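You operate a simulated robot arm through the tools that you are given. There is no shell and no other tool. Be economical: measure what you need, move in short steps, check, and stop when the job is done.

You run a simulated robot arm. Do the job below in one go: nothing can be reset, and whatever is moved stays where it is left.

JOB
Soap the stain out and put the white cloth in the LIGHT pocket.
Fine: rub with the dauber and put it back.
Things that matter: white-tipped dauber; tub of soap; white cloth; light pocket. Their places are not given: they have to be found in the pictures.

Only the result counts: the job must be done as asked and must still hold three seconds after the hand-in. Knocking over, shifting, dropping, spilling or breaking anything else fails it. Flat cloth is picked up by pressing the open fingertips on it (5 to 10 N) and closing them slowly along it; thin cloth reads only 2 to 8 mm in the jaws.

ROBOT AND FRAMES
A 6-joint arm with a two-finger parallel gripper, fixed in place. Base frame: the origin is at the foot of the arm, x ahead of it, y to its left, z up; the work surface is at about z = 850. Lengths are in mm, angles in degrees, forces in N, time in s.
With the tool pointing down near the work surface it reaches from about 360 to 760 mm from the base axis. Its first joint turns from -66.0 to 66.0 degrees. Payload 2.45 kg.
Tool frame: the origin (TCP) lies between the finger pads and is the grasp point; the fingertips stand 24 mm ahead of it; z points along the fingers, y is the line along which they close. Largest opening 68 mm; finger width 17, thickness 10; the body of the gripper, 40 by 70 mm, starts 41 mm behind the TCP.
Orientation is that of the tool frame in the base frame, as a unit quaternion [x, y, z, w]. With the fingers straight down and closing along the base's y, the tool's x points along the base's -x, its y along +y and its z along -z.

CONTROLS
- The arm moves only by the tool play_rows. Its argument "motion" is a list of rows, each an object (a shift or turn left out is 0, a gripper value left out holds the last) with "grip": the gripper command, from -1 (shut) to 1 (fully open), values between in proportion; "translation": the shift along the base's x, y, z in mm, a list of three; "rot": the turn, a rotation vector about the base's x, y, z in degrees, a list of three. In form: [{"grip": grip, "translation": [dx, dy, dz], "rot": [rx, ry, rz]}, ...]. A call has 1 to 8 rows; each row shifts and turns the commanded pose from where the row before left it. Each row takes 0.2 s and may step no farther than 50 mm and 8.6 degrees from the row before; otherwise, or with a gripper value out of range, the whole call is refused. Where a pose cannot be reached the arm comes as near as it can. A force on the tool above 40 N (or 10 N above the force at the start of the call, whichever is more), or a blocked arm, ends the call early, and 0.2 s more pass. The fingers move at their own pace (about 108 mm/s each) and stop on an object; they squeeze with about 29 N. The grip force told is the motor's: it shows also when the fingers shut on nothing. Time passes only in rows, and 0.2 s behind the last, so rows that do not move let the fingers close. It gives the time, the measured TCP pose, the force on the tool (base axes), the opening and the grip force at its end, in the units of the frame above (readings bear some noise).
- Cameras (640 x 400 px; columns grow to the right, rows downward): "scene" is fixed at [164.1, 407.5, 1471.2]; the picture's right is [-0.79, -0.61, 0.00], its down [-0.32, 0.41, -0.85] and it looks along [0.52, -0.67, -0.52] (base axes); focal length 358 px, centre (320, 200). "wrist" rides on the gripper at [84, 11, -75] in the tool frame; the picture's right is [-0.13, 0.99, 0.00], its down [-0.60, -0.08, -0.79] and it looks along [-0.79, -0.10, 0.61] (tool axes); focal length 251 px, centre (320, 200).
- grab_frame(camera): a new picture of that camera. It takes no simulated time.
- point_at(camera, pixels): for up to 12 pixels [column, row] of the newest picture of that camera ("zoom" is the newest enlarged one), the place [x, y, z] in the base frame of the surface seen there, good to about 2 mm. It takes no simulated time.
- inspect(camera, box): a new picture of the part [left, top, right, bottom] of that camera's present view, enlarged. It takes no simulated time.
- sign_off(): hands the job in; it is judged then, once.

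Go step by step. Measure first, check grasps and placings, and put right what went wrong. The budget is 80 turns and 46 pictures, counting those below and the enlarged ones. Unless the task says otherwise, let go and move clear before handing in, and close with one line.

The tools are called after ">>>" as a command line: name --argument value ..., lists and objects as JSON in quotes. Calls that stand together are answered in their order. play_rows: Moves the arm, as the interface text tells. Its arguments: {"type":"object","properties":{"motion":{"type":"array","items":{"type":"object","properties":{"grip":{"type":"number"},"translation":{"type":"array","items":{"type":"number"}},"rot":{"type":"array","items":{"type":"number"}}}}}},"required":["motion"]} The other tools are called the same way: grab_frame (camera) takes a picture; point_at (camera, pixels) gives the place of the surface under pixels of a picture; inspect (camera, box) takes an enlarged picture of a part of a camera's view; sign_off () hands the job in.

At the start:

```text
time_s: 0.0
ee_pos: [422.4, -110.7, 1171.2]
tool_rot: [0.0, 1.0, 0.0, 0.0]
ft_force: [-0.5, 0.8, 0.4]
gripper_width: 68.1
grip_force: 0.0
```

scene: 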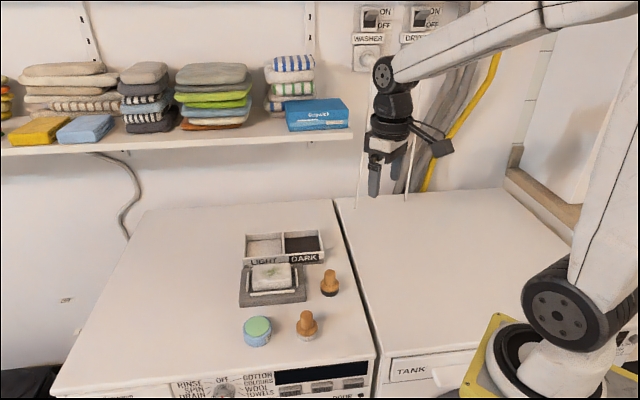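
wrist: 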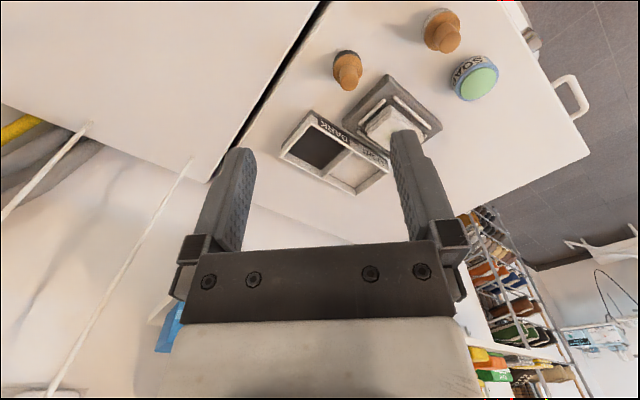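

The scene shows a tray with LIGHT/DARK pockets near (285,245), a cloth on a board at (272,278), a soap tub at (257,330) and two daubers at (330,283) and (307,325). I'll zoom in for details.

>>> inspect --camera "scene" --box '[220, 220, 360, 350]'

>>> inspect --camera "wrist" --box '[270, 0, 530, 200]'

```text
3.08 times, centred on (290, 285) of scene
```

zoom: 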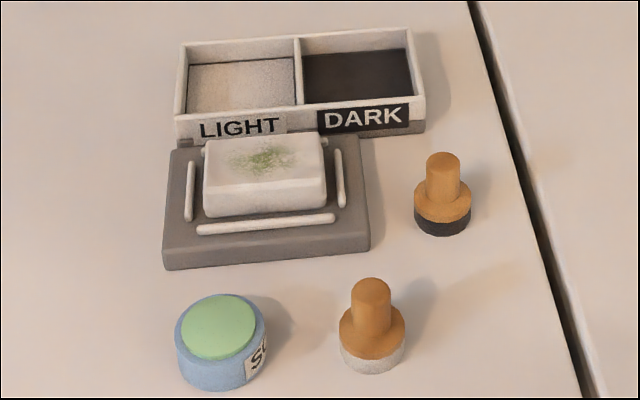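

```text
2.00 times, centred on (400, 100) of wrist
```

zoom: 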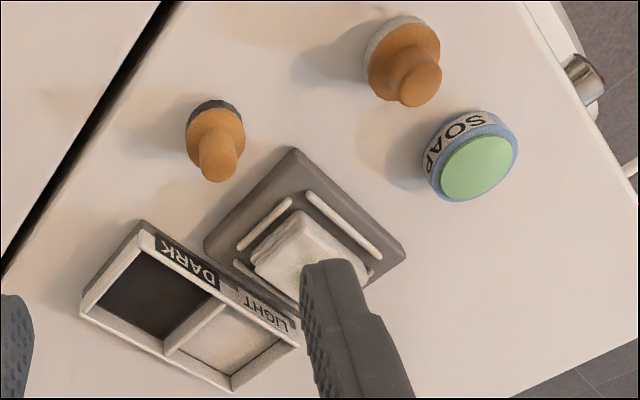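

The white-tipped dauber is the front one, beside the soap. The cloth is a folded white piece on a grey board, with a green stain. I'll re-zoom the scene to measure.

>>> inspect --camera "scene" --box '[220, 220, 360, 350]'

>>> point_at --camera "zoom" --pixels '[[371, 288], [372, 372], [340, 335], [404, 335], [222, 325], [180, 335], [265, 330], [222, 297], [222, 352], [222, 388], [442, 160], [444, 234]]'

>>> point_at --camera "zoom" --pixels '[[262, 158], [208, 142], [320, 138], [206, 190], [324, 182], [206, 214], [326, 205], [168, 250], [365, 235], [265, 223], [190, 190], [340, 180]]'

>>> point_at --camera "zoom" --pixels '[[240, 85], [182, 45], [297, 40], [411, 32], [178, 118], [300, 108], [424, 98], [230, 100], [200, 75], [285, 70], [285, 98], [200, 105]]'

```text
3.08 times, centred on (290, 285) of scene
```

zoom: 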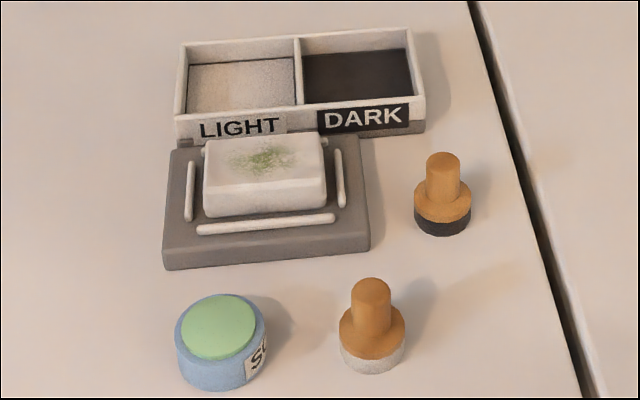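

```text
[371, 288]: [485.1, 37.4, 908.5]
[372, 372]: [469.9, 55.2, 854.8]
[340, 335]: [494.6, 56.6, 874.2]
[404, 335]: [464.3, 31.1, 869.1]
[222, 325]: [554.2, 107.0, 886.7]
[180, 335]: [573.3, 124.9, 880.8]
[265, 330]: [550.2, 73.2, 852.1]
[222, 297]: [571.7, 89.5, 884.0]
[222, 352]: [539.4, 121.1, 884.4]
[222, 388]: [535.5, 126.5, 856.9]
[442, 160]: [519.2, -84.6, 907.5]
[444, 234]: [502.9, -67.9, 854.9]
```

```text
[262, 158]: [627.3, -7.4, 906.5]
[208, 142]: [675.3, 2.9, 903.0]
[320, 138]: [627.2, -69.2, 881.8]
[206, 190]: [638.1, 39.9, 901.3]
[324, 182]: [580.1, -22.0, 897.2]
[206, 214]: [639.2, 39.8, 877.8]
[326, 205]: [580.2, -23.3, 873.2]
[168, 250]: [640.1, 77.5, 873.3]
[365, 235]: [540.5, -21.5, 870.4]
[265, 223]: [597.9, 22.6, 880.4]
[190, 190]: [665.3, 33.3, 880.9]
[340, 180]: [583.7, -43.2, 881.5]
```

```text
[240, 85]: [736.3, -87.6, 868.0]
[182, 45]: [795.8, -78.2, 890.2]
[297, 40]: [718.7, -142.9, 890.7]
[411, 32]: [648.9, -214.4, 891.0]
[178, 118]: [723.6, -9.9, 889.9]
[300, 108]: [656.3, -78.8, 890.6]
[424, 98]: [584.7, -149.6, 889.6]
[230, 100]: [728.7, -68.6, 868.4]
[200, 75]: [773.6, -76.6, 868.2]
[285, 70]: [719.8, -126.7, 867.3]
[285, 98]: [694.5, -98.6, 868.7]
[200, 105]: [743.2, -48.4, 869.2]
```

The table items sit at 45°. Dauber handle top is about (485,37,908), the soap top about (555,106,886), the stain about (627,-7,905), and the LIGHT pocket centre about (723,-77). I'll move above the dauber.

>>> play_rows --motion '[{"grip": 1, "translation": [12.5, 29.6, -34]}, {"translation": [12.5, 29.6, -34]}, {"translation": [12.5, 29.6, -34]}, {"translation": [12.5, 29.6, -34]}, {"translation": [12.6, 29.7, -35]}, {}]'

>>> grab_frame --camera "wrist"

>>> inspect --camera "scene" --box '[265, 270, 345, 345]'

```text
time_s: 1.4
ee_pos: [485.2, 38.9, 1002.8]
tool_rot: [0.0, 1.0, 0.0, 0.0]
ft_force: [-0.2, -0.5, -1.1]
gripper_width: 67.9
grip_force: 0.2
```

```text
40 pictures are left
```

wrist: 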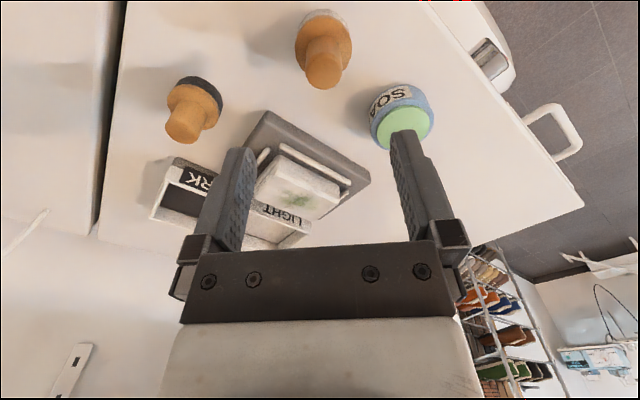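

```text
5.33 times, centred on (305, 308) of scene
```

zoom: 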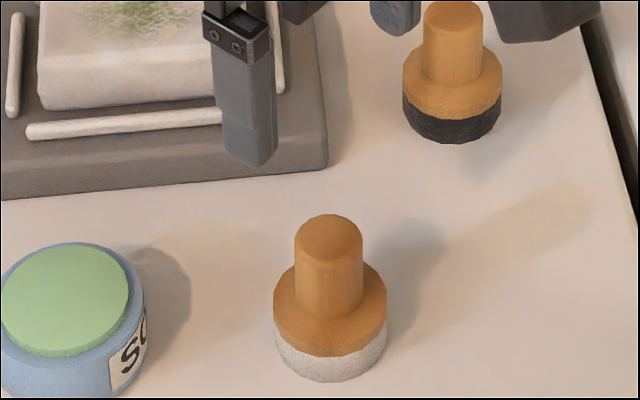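

Measuring the dauber handle precisely.

>>> point_at --camera "zoom" --pixels '[[328, 218], [329, 234], [298, 234], [360, 234], [329, 250], [329, 312], [329, 322], [329, 376], [280, 300], [380, 300]]'

>>> point_at --camera "wrist" --pixels '[[323, 70], [308, 70], [338, 70], [323, 55], [323, 85], [300, 30], [348, 45]]'

```text
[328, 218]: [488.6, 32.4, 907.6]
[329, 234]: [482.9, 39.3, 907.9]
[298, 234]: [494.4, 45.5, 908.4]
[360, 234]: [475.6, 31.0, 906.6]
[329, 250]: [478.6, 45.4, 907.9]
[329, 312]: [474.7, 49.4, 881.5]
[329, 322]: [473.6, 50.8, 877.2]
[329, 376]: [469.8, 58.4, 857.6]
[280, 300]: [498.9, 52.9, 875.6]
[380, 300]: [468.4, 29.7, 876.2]
```

```text
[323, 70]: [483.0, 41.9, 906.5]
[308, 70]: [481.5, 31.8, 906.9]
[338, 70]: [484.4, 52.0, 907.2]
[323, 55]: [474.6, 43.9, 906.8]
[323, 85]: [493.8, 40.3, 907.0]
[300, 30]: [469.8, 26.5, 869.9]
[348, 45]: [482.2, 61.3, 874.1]
```

The handle centre is about (484,40), with its top at 907 and the flange at about 877. I'll descend to TCP z≈905 and close.

>>> play_rows --motion '[{"grip": 1, "translation": [-1, 1.5, -40]}, {"translation": [0, 0, -35]}, {"translation": [0, 0, -22]}, {}, {"grip": -1}, {}, {}]'

>>> inspect --camera "scene" --box '[265, 270, 345, 345]'

```text
time_s: 3.0
ee_pos: [482.9, 36.7, 904.1]
tool_rot: [0.0, 1.0, 0.001, 0.0]
ft_force: [-0.3, -0.3, -0.1]
gripper_width: 24.3
grip_force: 28.8
```

```text
5.33 times, centred on (305, 308) of scene
```

zoom: 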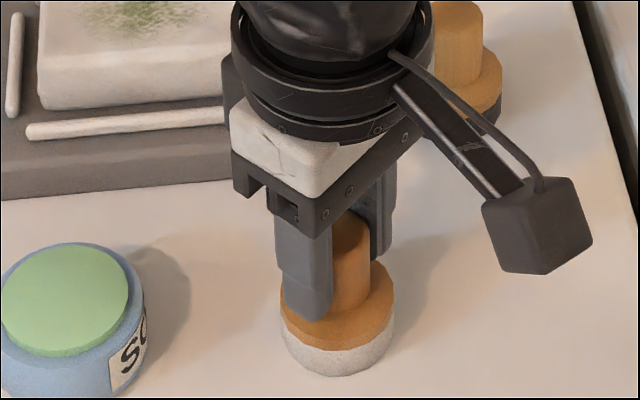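

The dauber is held (width 24.3). I'll lift, move over the soap centre (555,105) and come down to just above contact.

>>> play_rows --motion '[{"grip": -1, "translation": [0, 0, 40]}, {"translation": [0, 0, 37]}, {"translation": [35.5, 33, 0]}, {"translation": [35.5, 33.1, 0]}, {"translation": [0, 0, -30]}, {}]'

>>> inspect --camera "scene" --box '[215, 265, 315, 355]'

```text
time_s: 4.4
ee_pos: [556.0, 105.0, 950.6]
tool_rot: [0.0, 1.0, 0.0, 0.0]
ft_force: [-0.8, 0.6, -0.1]
gripper_width: 0.1
grip_force: 23.2
```

```text
4.44 times, centred on (265, 310) of scene
```

zoom: 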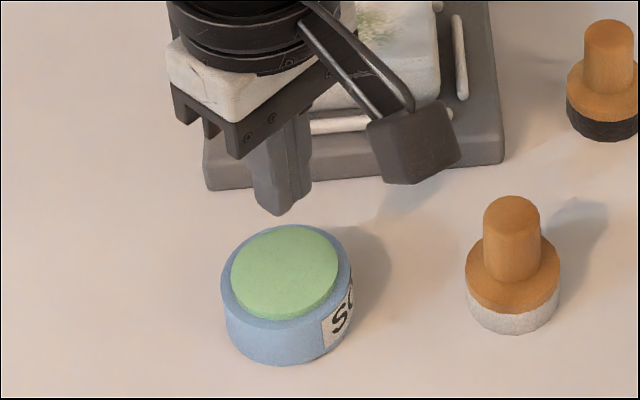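

The dauber slipped out and is still standing. I'll measure it again before re-gripping.

>>> inspect --camera "scene" --box '[265, 270, 345, 345]'

>>> point_at --camera "zoom" --pixels '[[328, 218], [329, 234], [299, 234], [358, 234], [329, 250], [300, 240], [300, 270], [329, 270], [358, 270], [280, 300], [380, 300], [329, 345]]'

```text
5.33 times, centred on (305, 308) of scene
```

zoom: 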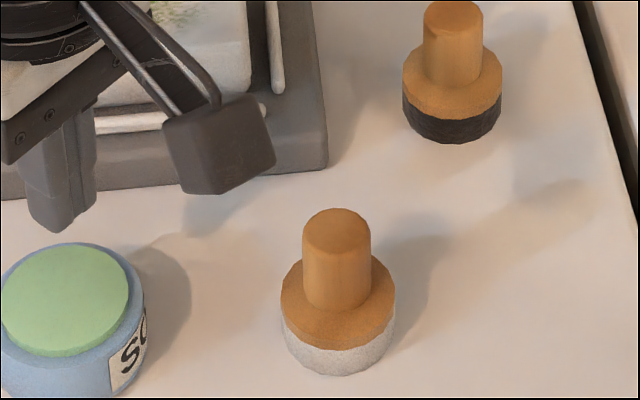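

```text
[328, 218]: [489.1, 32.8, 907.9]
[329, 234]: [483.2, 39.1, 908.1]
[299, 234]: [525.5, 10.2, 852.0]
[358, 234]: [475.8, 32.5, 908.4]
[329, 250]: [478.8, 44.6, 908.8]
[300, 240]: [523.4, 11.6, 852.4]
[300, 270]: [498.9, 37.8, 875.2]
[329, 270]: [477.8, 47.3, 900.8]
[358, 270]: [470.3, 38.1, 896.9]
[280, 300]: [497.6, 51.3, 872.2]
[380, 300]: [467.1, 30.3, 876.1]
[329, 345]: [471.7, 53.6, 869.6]
```

The dauber moved about 5 mm in -y from the finger closing. I'll return above it and measure with the wrist camera.

>>> play_rows --motion '[{"grip": 1, "translation": [0, 0, 30]}, {"translation": [-35.5, -33, 0]}, {"translation": [-35.5, -34.5, 0]}, {"translation": [0, 0, 15]}, {}]'

>>> inspect --camera "wrist" --box '[270, 0, 380, 100]'

>>> inspect --camera "scene" --box '[265, 270, 345, 345]'

>>> point_at --camera "zoom" --pixels '[[337, 211], [337, 230], [307, 230], [367, 230], [337, 248], [337, 300], [290, 290], [385, 290], [337, 345]]'

```text
time_s: 5.6
ee_pos: [483.3, 36.6, 995.2]
tool_rot: [-0.001, 1.0, 0.001, 0.0]
ft_force: [-0.2, 0.2, -0.3]
gripper_width: 68.1
grip_force: 0.1
```

```text
4.00 times, centred on (325, 50) of wrist
```

zoom: 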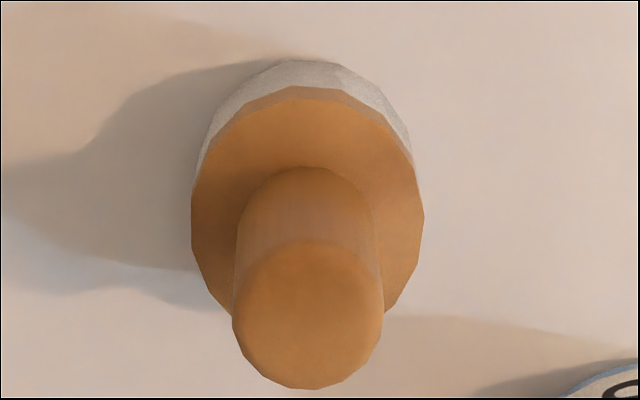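

```text
5.33 times, centred on (305, 308) of scene
```

zoom: 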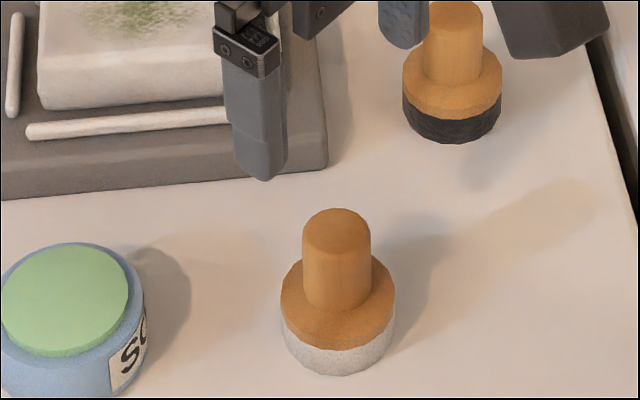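

```text
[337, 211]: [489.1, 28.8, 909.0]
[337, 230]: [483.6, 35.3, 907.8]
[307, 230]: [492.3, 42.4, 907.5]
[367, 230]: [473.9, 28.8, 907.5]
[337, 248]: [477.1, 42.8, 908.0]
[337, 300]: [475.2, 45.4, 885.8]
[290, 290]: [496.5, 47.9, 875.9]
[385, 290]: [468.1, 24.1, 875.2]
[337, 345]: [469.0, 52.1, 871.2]
```

The dauber is now centred near (483.5,36). I'll grip again, wait longer, and lift slowly.

>>> play_rows --motion '[{"grip": 1, "translation": [0, -1, -45]}, {"translation": [0, 0, -36]}, {"translation": [0, 0, -12]}, {}, {"grip": -1}, {}, {}, {}]'

>>> play_rows --motion '[{"grip": -1, "translation": [0, 0, 2]}, {"translation": [0, 0, 3]}, {"translation": [0, 0, 5]}, {"translation": [0, 0, 5]}]'

>>> inspect --camera "scene" --box '[265, 270, 345, 345]'

```text
time_s: 7.4
ee_pos: [484.1, 35.7, 900.8]
tool_rot: [0.0, 1.0, 0.0, -0.001]
ft_force: [0.5, 0.7, -0.2]
gripper_width: 24.9
grip_force: 28.5
```

```text
time_s: 8.4
ee_pos: [482.4, 35.5, 917.2]
tool_rot: [0.0, 1.0, 0.0, 0.0]
ft_force: [0.5, 0.4, -0.6]
gripper_width: 24.6
grip_force: 29.3
```

```text
5.33 times, centred on (305, 308) of scene
```

zoom: 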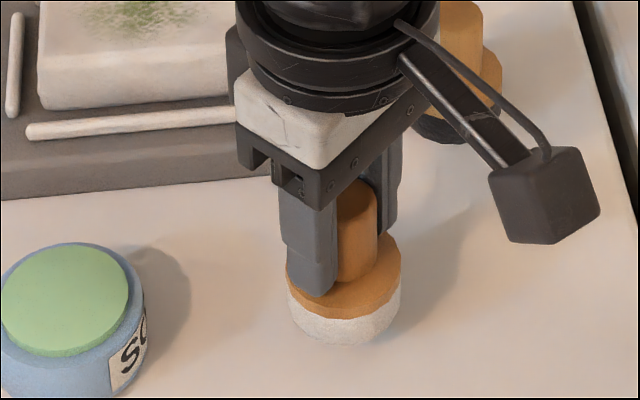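

It is lifting now. I'll keep raising it slowly and check.

>>> play_rows --motion '[{"grip": -1, "translation": [0, 0, 8]}, {"translation": [0, 0, 10]}, {"translation": [0, 0, 10]}, {"translation": [0, 0, 10]}, {"translation": [0, 0, 10]}, {"translation": [0, 0, 10]}, {}]'

>>> inspect --camera "scene" --box '[245, 230, 365, 345]'

```text
time_s: 10.0
ee_pos: [482.0, 35.6, 974.8]
tool_rot: [0.0, 1.0, 0.0, 0.0]
ft_force: [0.0, -0.4, -0.3]
gripper_width: 24.8
grip_force: 28.8
```

```text
3.48 times, centred on (305, 288) of scene
```

zoom: 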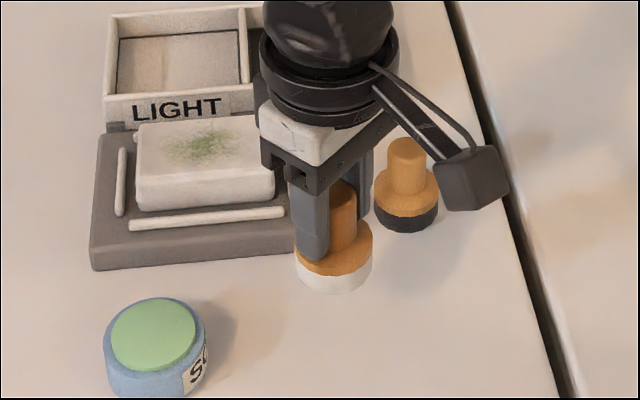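

Held firmly. I'll move slowly over the soap.

>>> play_rows --motion '[{"grip": -1, "translation": [5, 5, 0]}, {"translation": [10, 10, 0]}, {"translation": [13, 12, 0]}, {"translation": [14, 13, 0]}, {"translation": [14, 13, 0]}, {"translation": [10, 10, 0]}, {"translation": [5, 5.5, 0]}, {}]'

>>> play_rows --motion '[{"grip": -1, "translation": [0, 0, -5]}, {"translation": [0, 0, -10]}, {"translation": [0, 0, -10]}, {"translation": [0, 0, -5]}, {"translation": [0, 0, -3]}, {}]'

>>> inspect --camera "scene" --box '[215, 265, 315, 355]'

```text
time_s: 11.8
ee_pos: [554.3, 103.8, 975.2]
tool_rot: [0.0, 1.0, 0.0, 0.001]
ft_force: [-0.7, 0.1, 0.0]
gripper_width: 24.7
grip_force: 28.9
```

```text
time_s: 13.2
ee_pos: [553.2, 105.0, 942.0]
tool_rot: [-0.001, 1.0, 0.001, 0.0]
ft_force: [0.4, 1.1, 0.1]
gripper_width: 24.6
grip_force: 29.2
```

```text
4.44 times, centred on (265, 310) of scene
```

zoom: 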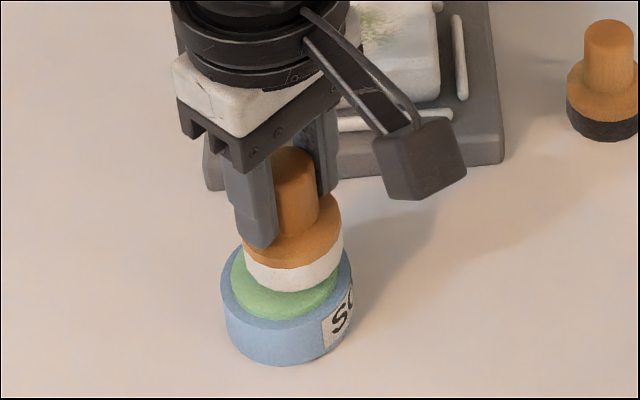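

Just above the soap. I'll step down 2 mm at a time to contact.

>>> play_rows --motion '[{"grip": -1, "translation": [0, 0, -2]}, {"translation": [0, 0, -2]}, {"translation": [0, 0, -1.5]}, {}]'

```text
time_s: 14.2
ee_pos: [554.2, 104.9, 937.4]
tool_rot: [0.0, 1.0, 0.0, 0.0]
ft_force: [-0.1, 0.7, -0.9]
gripper_width: 24.4
grip_force: 28.3
```

>>> play_rows --motion '[{"grip": -1, "translation": [0, 0, -1]}, {"translation": [0, 0, -1]}, {}]'

```text
time_s: 15.0
ee_pos: [555.1, 104.9, 934.6]
tool_rot: [0.0, 1.0, -0.001, 0.0]
ft_force: [0.6, 0.2, 0.3]
gripper_width: 24.4
grip_force: 28.7
```

No contact force yet at 934.6, so I'll continue down in small steps.

>>> play_rows --motion '[{"grip": -1, "translation": [0, 0, -1]}, {"translation": [0, 0, -1]}, {}]'

>>> inspect --camera "scene" --box '[215, 265, 315, 355]'

```text
time_s: 15.8
ee_pos: [553.9, 103.9, 934.6]
tool_rot: [0.0, 1.0, 0.0, 0.002]
ft_force: [-6.0, -0.4, 15.7]
gripper_width: 24.5
grip_force: 29.1
```

```text
4.44 times, centred on (265, 310) of scene
```

zoom: 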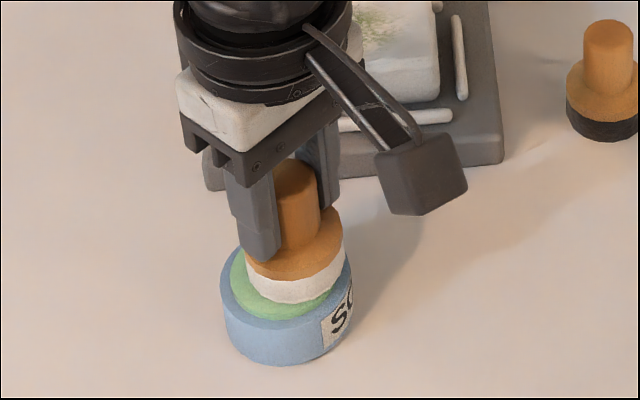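

Contact at 15.7 N. I'll lift gently, after a short dwell, and check whether the tip carries soap.

>>> play_rows --motion '[{"grip": -1, "translation": [0, 0, 1]}, {}, {"translation": [0, 0, 3]}, {"translation": [0, 0, 8]}, {"translation": [0, 0, 10]}, {"translation": [0, 0, 12]}, {"translation": [0, 0, 13]}, {}]'

>>> inspect --camera "scene" --box '[215, 245, 315, 345]'

>>> grab_frame --camera "wrist"

```text
time_s: 17.6
ee_pos: [554.2, 104.3, 978.3]
tool_rot: [0.001, 1.0, 0.0, 0.0]
ft_force: [0.6, 0.5, 0.1]
gripper_width: 24.5
grip_force: 29.0
```

```text
4.00 times, centred on (265, 295) of scene
```

zoom: 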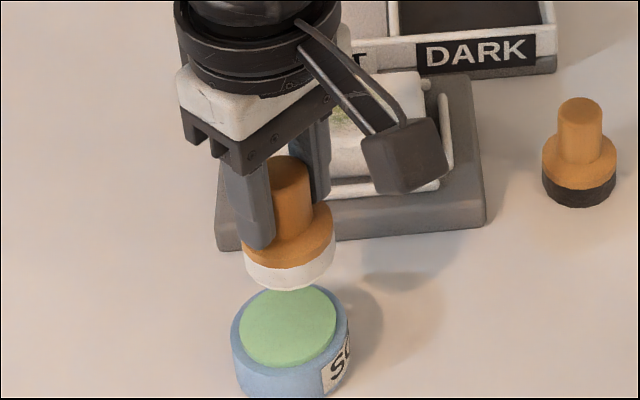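

```text
28 pictures are left
```

wrist: 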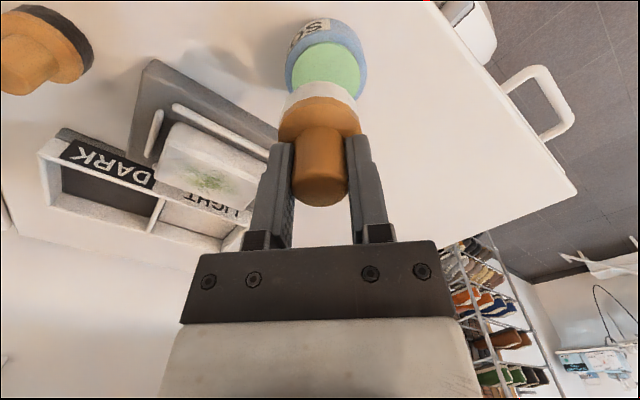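

The tip is dipped and held. I'll carry it over the stain at (627,-8).

>>> play_rows --motion '[{"grip": -1, "translation": [4, -6, 0]}, {"translation": [9, -14, 0]}, {"translation": [12, -18, 0]}, {"translation": [13, -20, 0]}, {"translation": [13, -20, 0]}, {"translation": [11, -18, 0]}, {"translation": [7, -12, 0]}, {"translation": [3, -5, 0]}]'

>>> play_rows --motion '[{"grip": -1, "translation": [0, 0, -5]}, {"translation": [0, 0, -8]}, {"translation": [0, 0, -5]}, {"translation": [0, 0, -2]}, {}]'

>>> inspect --camera "scene" --box '[230, 220, 330, 310]'

```text
time_s: 19.4
ee_pos: [626.9, -8.1, 980.7]
tool_rot: [-0.001, 1.0, 0.0, 0.001]
ft_force: [0.3, 0.0, 0.3]
gripper_width: 24.7
grip_force: 29.0
```

```text
time_s: 20.6
ee_pos: [625.7, -9.3, 959.1]
tool_rot: [0.0, 1.0, 0.0, 0.0]
ft_force: [0.8, -1.0, 0.0]
gripper_width: 24.5
grip_force: 28.8
```

```text
4.44 times, centred on (280, 265) of scene
```

zoom: 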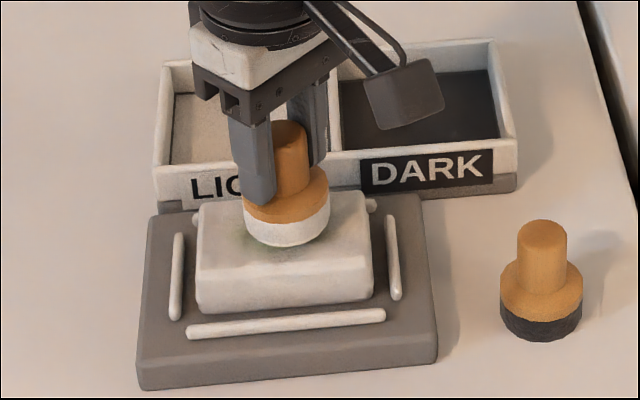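

Close above the stain, so I'll step down to contact.

>>> play_rows --motion '[{"grip": -1, "translation": [0, 0, -2]}, {"translation": [0, 0, -1.5]}, {"translation": [0, 0, -1]}, {}]'

```text
time_s: 21.6
ee_pos: [625.7, -7.9, 954.3]
tool_rot: [0.0, 1.0, 0.0, 0.0]
ft_force: [0.6, -0.3, -0.4]
gripper_width: 24.7
grip_force: 28.8
```

>>> play_rows --motion '[{"grip": -1, "translation": [0, 0, -1]}, {"translation": [0, 0, -1]}, {}]'

```text
time_s: 22.4
ee_pos: [626.4, -8.7, 952.3]
tool_rot: [0.0, 1.0, 0.0, 0.0]
ft_force: [-0.1, 0.1, -0.7]
gripper_width: 24.5
grip_force: 29.1
```

>>> play_rows --motion '[{"grip": -1, "translation": [0, 0, -1]}, {}]'

```text
time_s: 23.0
ee_pos: [625.9, -9.3, 952.4]
tool_rot: [0.0, 1.0, 0.0, 0.001]
ft_force: [-1.0, -0.9, 7.2]
gripper_width: 24.7
grip_force: 29.2
```

Contact at 7 N. I'll rub gently along the stain with short strokes.

>>> play_rows --motion '[{"grip": -1, "translation": [-5, -5, 0]}, {"translation": [-5, -5, 0]}, {"translation": [5, 5, 0]}, {"translation": [5, 5, 0]}, {"translation": [5, 5, 0]}, {"translation": [5, 5, 0]}, {"translation": [-5, -5, 0]}, {"translation": [-5, -5, 0]}]'

>>> inspect --camera "scene" --box '[230, 220, 330, 310]'

```text
time_s: 24.8
ee_pos: [624.9, -7.9, 952.5]
tool_rot: [0.0, 1.0, 0.0, 0.001]
ft_force: [2.9, 3.6, 7.6]
gripper_width: 24.3
grip_force: 29.1
```

```text
4.44 times, centred on (280, 265) of scene
```

zoom: 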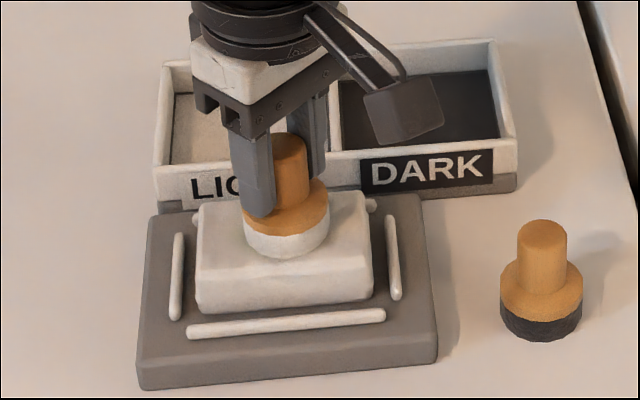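

The green looks mostly gone. I'll do another round including cross strokes, then lift to inspect.

>>> play_rows --motion '[{"grip": -1, "translation": [3, -3, 0]}, {"translation": [-6, -6, 0]}, {"translation": [-4, -4, 0]}, {"translation": [7, 7, 0]}, {"translation": [7, 7, 0]}, {"translation": [6, 6, 0]}, {"translation": [-4, 4, 0]}, {"translation": [-6, -6, 0]}]'

>>> play_rows --motion '[{"grip": -1, "translation": [-7, -7, 0]}, {"translation": [-7, -7, 0]}, {"translation": [7, 7, 0]}, {"translation": [4, 4, 0]}, {"translation": [0, 0, 4]}, {"translation": [0, 0, 10]}, {"translation": [0, 0, 15]}, {}]'

>>> inspect --camera "scene" --box '[230, 220, 330, 310]'

>>> grab_frame --camera "wrist"

```text
time_s: 26.6
ee_pos: [629.1, -3.2, 951.7]
tool_rot: [0.001, 1.0, 0.0, 0.0]
ft_force: [-0.1, 0.3, 1.2]
gripper_width: 24.4
grip_force: 29.0
```

```text
time_s: 28.4
ee_pos: [626.6, -5.7, 981.9]
tool_rot: [0.0, 1.0, 0.0, 0.001]
ft_force: [0.2, -0.6, -0.6]
gripper_width: 24.5
grip_force: 29.7
```

```text
4.44 times, centred on (280, 265) of scene
```

zoom: 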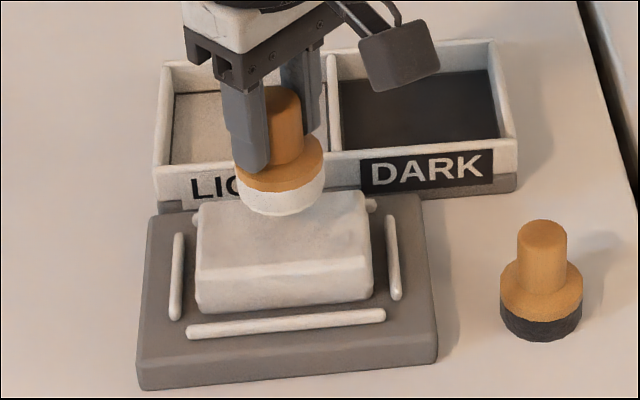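

```text
24 pictures are left
```

wrist: 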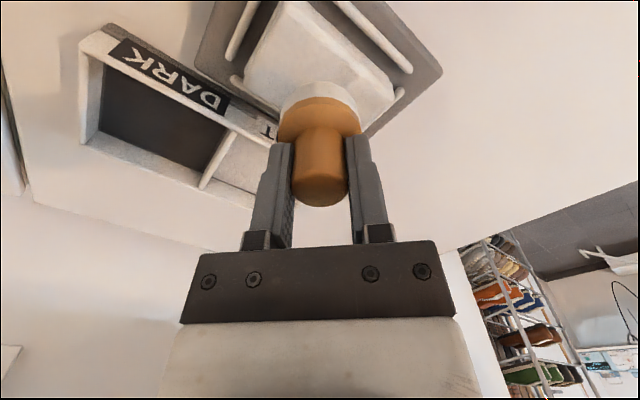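

The visible stain is gone. I'll move toward the dauber's home and check the whole cloth top on the way.

>>> play_rows --motion '[{"grip": -1, "translation": [-8, 2.3, 0]}, {"translation": [-17, 5, 0]}, {"translation": [-23, 8, 0]}, {"translation": [-25, 9, 0]}, {"translation": [-25, 8, 0]}, {"translation": [-22, 7, 0]}, {"translation": [-15, 5, 0]}, {"translation": [-8, 2, 0]}]'

>>> inspect --camera "scene" --box '[230, 220, 330, 310]'

```text
time_s: 30.2
ee_pos: [482.4, 39.4, 981.9]
tool_rot: [-0.001, 1.0, 0.0, 0.0]
ft_force: [1.2, -0.2, -0.5]
gripper_width: 24.5
grip_force: 28.6
```

```text
4.44 times, centred on (280, 265) of scene
```

zoom: 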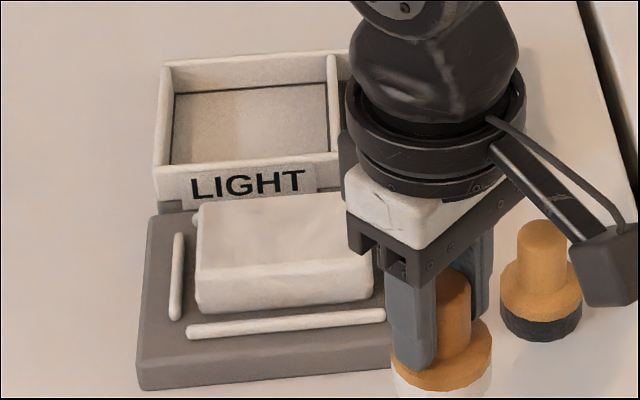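

The cloth is clean. I'll lower the dauber to the table in its original spot.

>>> play_rows --motion '[{"grip": -1, "translation": [0, 0, -8]}, {"translation": [0, 0, -18]}, {"translation": [0, 0, -20]}, {"translation": [0, 0, -18]}, {"translation": [0, 0, -8]}, {"translation": [0, 0, -3]}, {}]'

>>> inspect --camera "scene" --box '[265, 270, 345, 345]'

```text
time_s: 31.8
ee_pos: [483.3, 40.4, 906.1]
tool_rot: [0.0, 1.0, 0.0, 0.0]
ft_force: [0.2, 0.5, -0.8]
gripper_width: 24.6
grip_force: 29.4
```

```text
5.33 times, centred on (305, 308) of scene
```

zoom: 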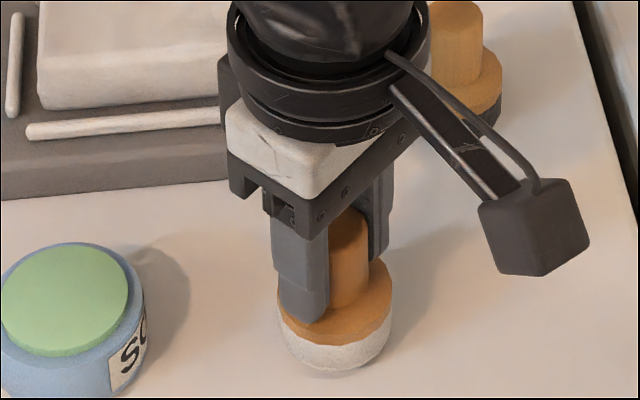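

About 5 mm up and about 2 mm right of the original spot. I'll correct that and step down to contact.

>>> play_rows --motion '[{"grip": -1, "translation": [1.5, 1.2, -1.5]}, {"translation": [0, 0, -1]}, {"translation": [0, 0, -1]}, {}]'

```text
time_s: 32.8
ee_pos: [483.7, 41.6, 902.0]
tool_rot: [0.0, 1.0, 0.0, 0.0]
ft_force: [-0.4, -0.8, -0.5]
gripper_width: 24.3
grip_force: 29.2
```

>>> play_rows --motion '[{"grip": -1, "translation": [0, 0, -1]}, {"translation": [0, 0, -1]}, {}]'

```text
time_s: 33.6
ee_pos: [484.5, 40.5, 899.6]
tool_rot: [0.0, 1.0, 0.0, 0.0]
ft_force: [-0.3, -0.6, 0.2]
gripper_width: 24.5
grip_force: 29.3
```

>>> play_rows --motion '[{"grip": -1, "translation": [0, 0, -1]}, {}]'

```text
time_s: 34.2
ee_pos: [484.4, 41.9, 899.7]
tool_rot: [0.0, 1.0, 0.0, 0.0]
ft_force: [-0.7, 0.1, -0.2]
gripper_width: 24.8
grip_force: 28.4
```

>>> play_rows --motion '[{"grip": -1, "translation": [0, 0, -1]}, {}]'

```text
time_s: 34.8
ee_pos: [483.9, 41.5, 900.4]
tool_rot: [0.001, 1.0, 0.0, 0.001]
ft_force: [-6.3, -0.6, 25.7]
gripper_width: 24.6
grip_force: 28.4
```

Contact on the table. I'll relieve the force, open, and lift straight up.

>>> play_rows --motion '[{"grip": -1, "translation": [0, 0, 0.8]}, {"grip": 0}, {"grip": 1}, {}, {"translation": [0, 0, 20]}, {"translation": [0, 0, 40]}, {"translation": [0, 0, 45]}, {}]'

>>> inspect --camera "scene" --box '[265, 270, 345, 345]'

```text
time_s: 36.6
ee_pos: [483.8, 40.0, 1005.0]
tool_rot: [0.0, 1.0, 0.0, 0.001]
ft_force: [0.6, 0.7, -0.3]
gripper_width: 68.2
grip_force: 0.1
```

```text
5.33 times, centred on (305, 308) of scene
```

zoom: 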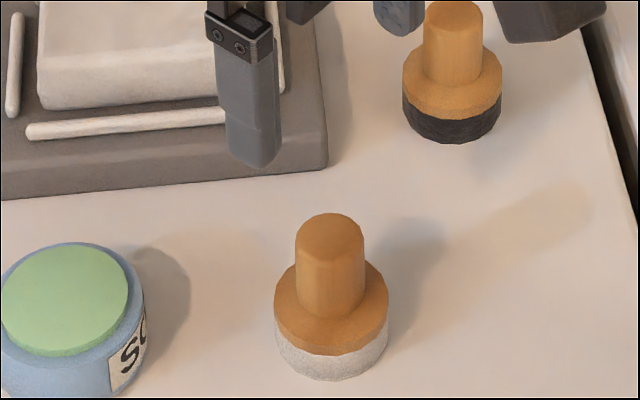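

The dauber is back within about 1 mm. Now I'll move above the cloth with the tool turned +45° so it closes across the cloth's short side.

>>> play_rows --motion '[{"grip": 1, "translation": [0, 0, 5], "rot": [0, 0, 5]}, {"translation": [20, -8, 0], "rot": [0, 0, 6]}, {"translation": [24, -9, 0], "rot": [0, 0, 6]}, {"translation": [24, -9, 0], "rot": [0, 0, 6]}, {"translation": [24, -9, 0], "rot": [0, 0, 6]}, {"translation": [24, -9, 0], "rot": [0, 0, 6]}, {"translation": [25.5, -7.5, 0], "rot": [0, 0, 6]}, {"rot": [0, 0, 4]}]'

>>> grab_frame --camera "wrist"

>>> inspect --camera "scene" --box '[230, 220, 330, 310]'

```text
time_s: 38.4
ee_pos: [626.5, -12.0, 1009.3]
tool_rot: [-0.383, 0.924, -0.001, 0.0]
ft_force: [-0.1, -0.1, 0.1]
gripper_width: 68.0
grip_force: 0.1
```

```text
20 pictures are left
```

wrist: 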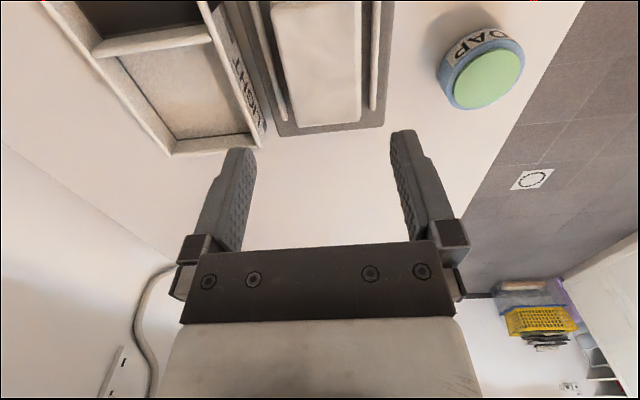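

```text
4.44 times, centred on (280, 265) of scene
```

zoom: 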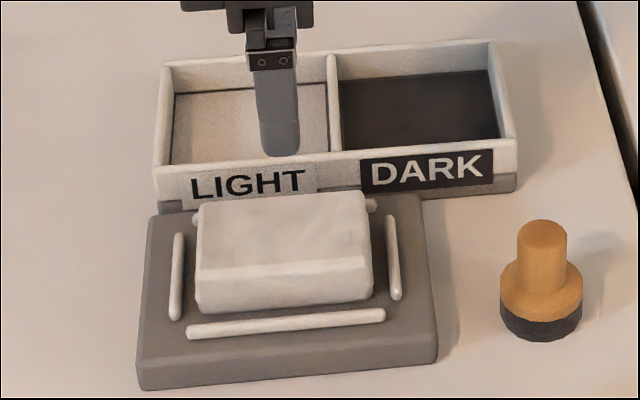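

The cloth is a folded block between four rails. I'll measure its edges and the rails.

>>> point_at --camera "wrist" --pixels '[[285, 60], [320, 60], [357, 60], [299, 115], [353, 115], [320, 110], [267, 60], [374, 60], [275, 10], [356, 10], [320, 124], [320, 10]]'

>>> point_at --camera "zoom" --pixels '[[203, 210], [360, 200], [200, 262], [368, 255], [285, 230], [197, 295], [370, 290], [285, 280], [285, 300], [285, 323], [178, 240], [393, 225]]'

```text
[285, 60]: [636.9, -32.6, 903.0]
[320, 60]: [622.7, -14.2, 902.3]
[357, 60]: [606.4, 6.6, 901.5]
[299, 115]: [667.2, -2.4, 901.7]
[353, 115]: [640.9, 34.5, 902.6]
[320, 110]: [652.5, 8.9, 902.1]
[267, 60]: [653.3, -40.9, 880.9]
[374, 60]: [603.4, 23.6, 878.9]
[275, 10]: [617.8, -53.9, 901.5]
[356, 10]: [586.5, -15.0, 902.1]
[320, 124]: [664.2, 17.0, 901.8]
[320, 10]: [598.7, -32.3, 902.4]
```

```text
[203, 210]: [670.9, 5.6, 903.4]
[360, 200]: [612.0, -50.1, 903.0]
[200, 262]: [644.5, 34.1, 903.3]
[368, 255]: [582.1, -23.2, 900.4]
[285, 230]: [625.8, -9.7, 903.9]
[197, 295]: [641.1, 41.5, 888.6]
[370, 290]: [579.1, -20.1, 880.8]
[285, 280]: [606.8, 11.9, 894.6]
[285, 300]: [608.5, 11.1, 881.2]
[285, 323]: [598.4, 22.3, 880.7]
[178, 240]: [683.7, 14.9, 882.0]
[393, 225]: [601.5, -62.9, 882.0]
```

The cloth block centre is (627,-6.5), 54 mm across, with its top at 902 and the rail tops at 881. I'll take a closer look at its layers first.

>>> inspect --camera "scene" --box '[250, 255, 325, 300]'

```text
8.53 times, centred on (288, 278) of scene
```

zoom: 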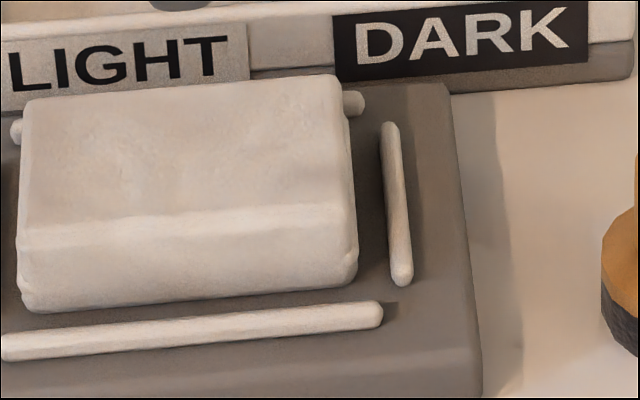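

It's one solid folded block. I'll descend with the fingers on either side, tips above the rails at about 885, and close.

>>> play_rows --motion '[{"grip": 1, "translation": [0.3, 3.5, -30]}, {"translation": [0, 0, -35]}, {"translation": [0, 0, -20]}, {"translation": [0, 0, -10]}, {"translation": [0, 0, -6]}, {}]'

>>> inspect --camera "scene" --box '[230, 220, 330, 310]'

```text
time_s: 39.8
ee_pos: [625.6, -7.2, 908.3]
tool_rot: [-0.383, 0.924, -0.001, 0.0]
ft_force: [0.0, 0.2, 0.3]
gripper_width: 68.2
grip_force: 0.1
```

```text
4.44 times, centred on (280, 265) of scene
```

zoom: 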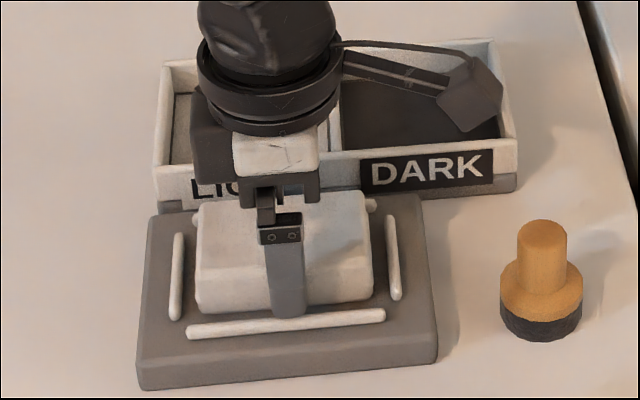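

Clear of the rails. Closing, then a slow lift.

>>> play_rows --motion '[{"grip": 0.6}, {"grip": 0.3}, {"grip": -1}, {}, {}]'

>>> play_rows --motion '[{"translation": [0, 0, 2]}, {"translation": [0, 0, 4]}, {"translation": [0, 0, 6]}, {"translation": [0, 0, 8]}, {}]'

>>> inspect --camera "scene" --box '[230, 220, 330, 310]'

```text
time_s: 41.0
ee_pos: [625.9, -6.3, 908.5]
tool_rot: [-0.383, 0.924, 0.0, 0.0]
ft_force: [0.4, -0.3, 0.5]
gripper_width: 56.8
grip_force: 29.3
```

```text
time_s: 42.2
ee_pos: [625.8, -8.0, 928.6]
tool_rot: [-0.383, 0.924, 0.0, 0.0]
ft_force: [-0.3, -0.2, -1.3]
gripper_width: 56.7
grip_force: 29.1
```

```text
4.44 times, centred on (280, 265) of scene
```

zoom: 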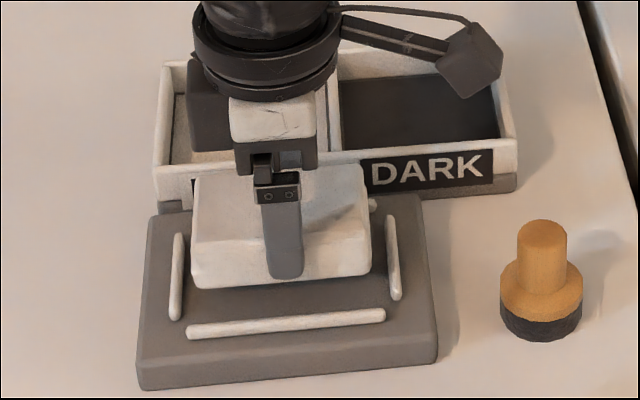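

The cloth is lifted. I'll raise it further and check the pocket geometry.

>>> play_rows --motion '[{"translation": [0, 0, 10]}, {"translation": [0, 0, 14]}, {"translation": [0, 0, 14]}, {"translation": [0, 0, 14]}, {"translation": [0, 0, 12]}, {"translation": [0, 0, 6]}, {}]'

>>> inspect --camera "scene" --box '[220, 205, 330, 290]'

>>> inspect --camera "wrist" --box '[0, 0, 300, 180]'

```text
time_s: 43.8
ee_pos: [627.0, -7.0, 998.8]
tool_rot: [-0.383, 0.924, 0.0, 0.001]
ft_force: [-0.3, -0.1, 0.1]
gripper_width: 56.8
grip_force: 29.1
```

```text
4.71 times, centred on (275, 248) of scene
```

zoom: 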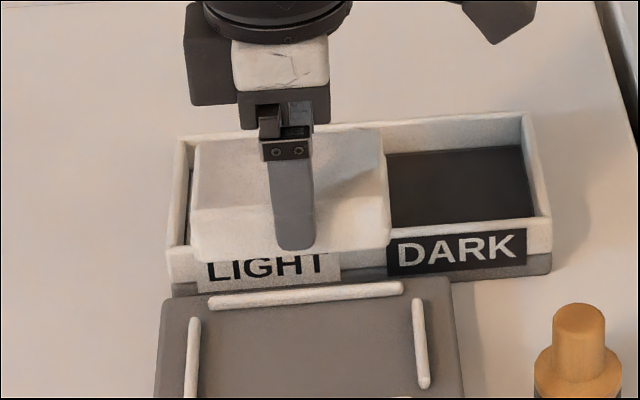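

```text
2.13 times, centred on (150, 90) of wrist
```

zoom: 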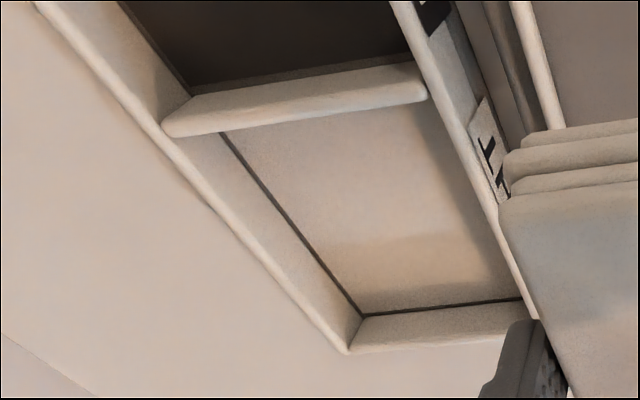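

I'll measure the pocket's inner edges and the visible cloth corners in this zoom.

>>> point_at --camera "zoom" --pixels '[[366, 318], [224, 134], [520, 300], [440, 108], [350, 345], [362, 322], [300, 115], [300, 88], [440, 340], [440, 315], [480, 215], [500, 235]]'

>>> point_at --camera "zoom" --pixels '[[505, 205], [520, 195], [510, 165], [600, 135], [560, 200], [320, 122], [190, 130], [170, 128], [420, 92], [380, 75], [420, 200], [350, 230]]'

```text
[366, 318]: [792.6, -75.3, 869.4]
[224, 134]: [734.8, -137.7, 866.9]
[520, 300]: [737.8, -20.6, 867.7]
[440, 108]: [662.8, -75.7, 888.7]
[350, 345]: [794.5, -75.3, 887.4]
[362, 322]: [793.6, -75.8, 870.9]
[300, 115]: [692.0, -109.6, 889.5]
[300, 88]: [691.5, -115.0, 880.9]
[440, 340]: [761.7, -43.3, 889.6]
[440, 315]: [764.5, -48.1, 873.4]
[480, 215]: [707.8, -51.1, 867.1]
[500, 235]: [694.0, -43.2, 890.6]
```

```text
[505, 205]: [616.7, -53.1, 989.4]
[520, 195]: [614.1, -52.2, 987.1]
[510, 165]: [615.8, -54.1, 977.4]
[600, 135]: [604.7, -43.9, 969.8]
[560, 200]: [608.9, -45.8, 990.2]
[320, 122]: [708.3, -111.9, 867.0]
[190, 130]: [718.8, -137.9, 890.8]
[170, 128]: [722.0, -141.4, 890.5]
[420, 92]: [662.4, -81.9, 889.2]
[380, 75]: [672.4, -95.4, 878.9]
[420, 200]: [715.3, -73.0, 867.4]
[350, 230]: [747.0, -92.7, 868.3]
```

The pocket interior spans about 94×90 mm, centred near (728,-78), floor 868, rim 890. The cloth, 86×54, fits in the same orientation. Moving over it.

>>> play_rows --motion '[{"translation": [6, -4, 0]}, {"translation": [12, -9, 0]}, {"translation": [16, -11, 0]}, {"translation": [17, -12, 0]}, {"translation": [17, -12, 0]}, {"translation": [16, -11.5, 0]}, {"translation": [11, -8, 0]}, {"translation": [5.7, -4, 0]}]'

>>> play_rows --motion '[{"translation": [0, 0, -8]}, {"translation": [0, 0, -14]}, {"translation": [0, 0, -14]}, {"translation": [0, 0, -14]}, {"translation": [0, 0, -8]}, {"translation": [0, 0, -4]}, {}]'

>>> inspect --camera "scene" --box '[220, 205, 330, 290]'

>>> grab_frame --camera "wrist"

```text
time_s: 45.6
ee_pos: [726.2, -78.6, 998.8]
tool_rot: [-0.382, 0.924, -0.001, 0.0]
ft_force: [-0.2, 0.7, 0.1]
gripper_width: 56.8
grip_force: 29.2
```

```text
time_s: 47.2
ee_pos: [726.8, -76.1, 937.0]
tool_rot: [-0.382, 0.924, 0.0, 0.0]
ft_force: [0.2, -0.3, -0.2]
gripper_width: 56.7
grip_force: 29.0
```

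```text
4.71 times, centred on (275, 248) of scene
```

zoom: 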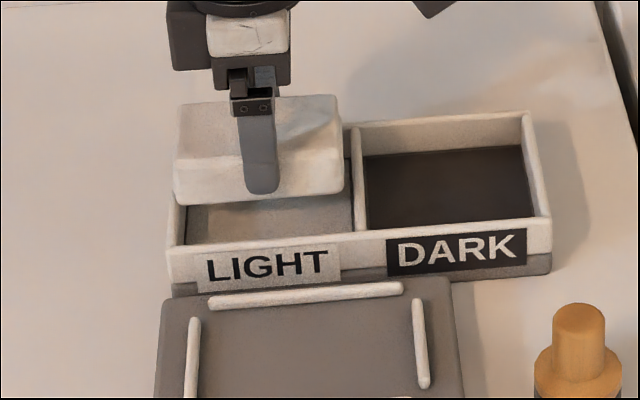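

```text
12 pictures are left
```

wrist: 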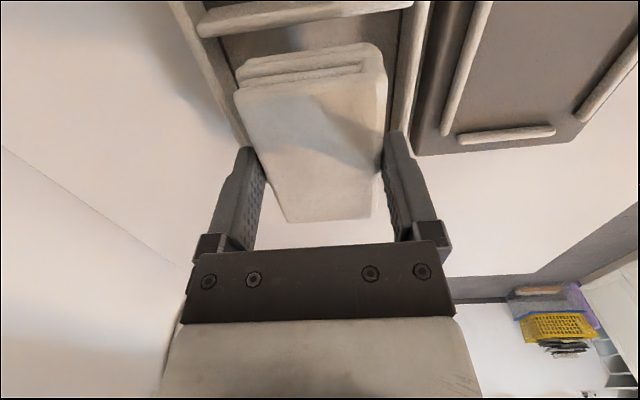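

I'll measure the cloth ends against the pocket walls before lowering.

>>> point_at --camera "zoom" --pixels '[[176, 165], [342, 150], [178, 200], [340, 188], [172, 245], [358, 235], [358, 140], [190, 230], [352, 225], [260, 198], [230, 242], [330, 236]]'

>>> point_at --camera "wrist" --pixels '[[245, 85], [310, 85], [375, 65], [310, 55], [310, 65], [290, 218], [365, 212], [240, 140], [400, 100], [235, 110], [260, 22], [310, 15]]'

```text
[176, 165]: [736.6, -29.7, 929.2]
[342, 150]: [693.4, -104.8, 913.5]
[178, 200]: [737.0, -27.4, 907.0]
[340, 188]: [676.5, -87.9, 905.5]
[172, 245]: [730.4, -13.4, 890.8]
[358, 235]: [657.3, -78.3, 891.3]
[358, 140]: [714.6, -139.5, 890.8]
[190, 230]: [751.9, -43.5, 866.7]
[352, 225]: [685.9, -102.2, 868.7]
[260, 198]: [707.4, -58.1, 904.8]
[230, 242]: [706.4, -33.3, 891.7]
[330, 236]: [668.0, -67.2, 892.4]
```

```text
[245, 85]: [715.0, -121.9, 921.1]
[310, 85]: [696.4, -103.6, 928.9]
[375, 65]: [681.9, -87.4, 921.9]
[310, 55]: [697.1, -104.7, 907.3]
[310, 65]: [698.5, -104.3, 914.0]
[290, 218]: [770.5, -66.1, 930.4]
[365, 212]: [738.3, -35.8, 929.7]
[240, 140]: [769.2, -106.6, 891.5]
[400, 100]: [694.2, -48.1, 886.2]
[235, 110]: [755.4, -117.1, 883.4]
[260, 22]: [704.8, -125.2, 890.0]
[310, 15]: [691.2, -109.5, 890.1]
```

It's well aligned lengthwise, so I'll shift 3 mm backward. Then I'll lower toward the floor.

>>> play_rows --motion '[{"translation": [2.1, -2.1, -4]}, {"translation": [0, 0, -8]}, {"translation": [0, 0, -8]}, {"translation": [0, 0, -5]}, {"translation": [0, 0, -3]}, {}]'

>>> inspect --camera "scene" --box '[220, 205, 330, 290]'

```text
time_s: 48.6
ee_pos: [731.0, -82.2, 909.4]
tool_rot: [-0.382, 0.924, -0.001, 0.003]
ft_force: [-0.8, -10.0, 17.8]
gripper_width: 57.1
grip_force: 29.0
```

```text
4.71 times, centred on (275, 248) of scene
```

zoom: 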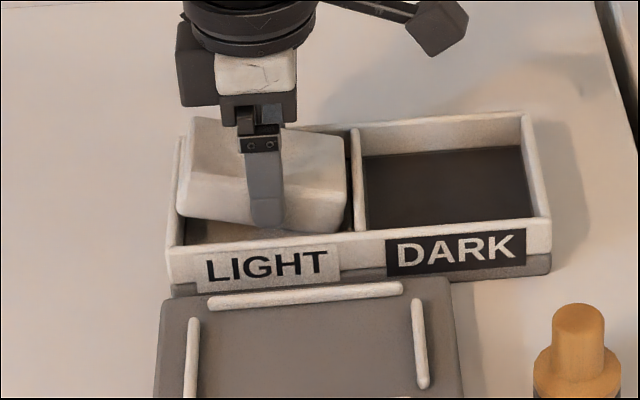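

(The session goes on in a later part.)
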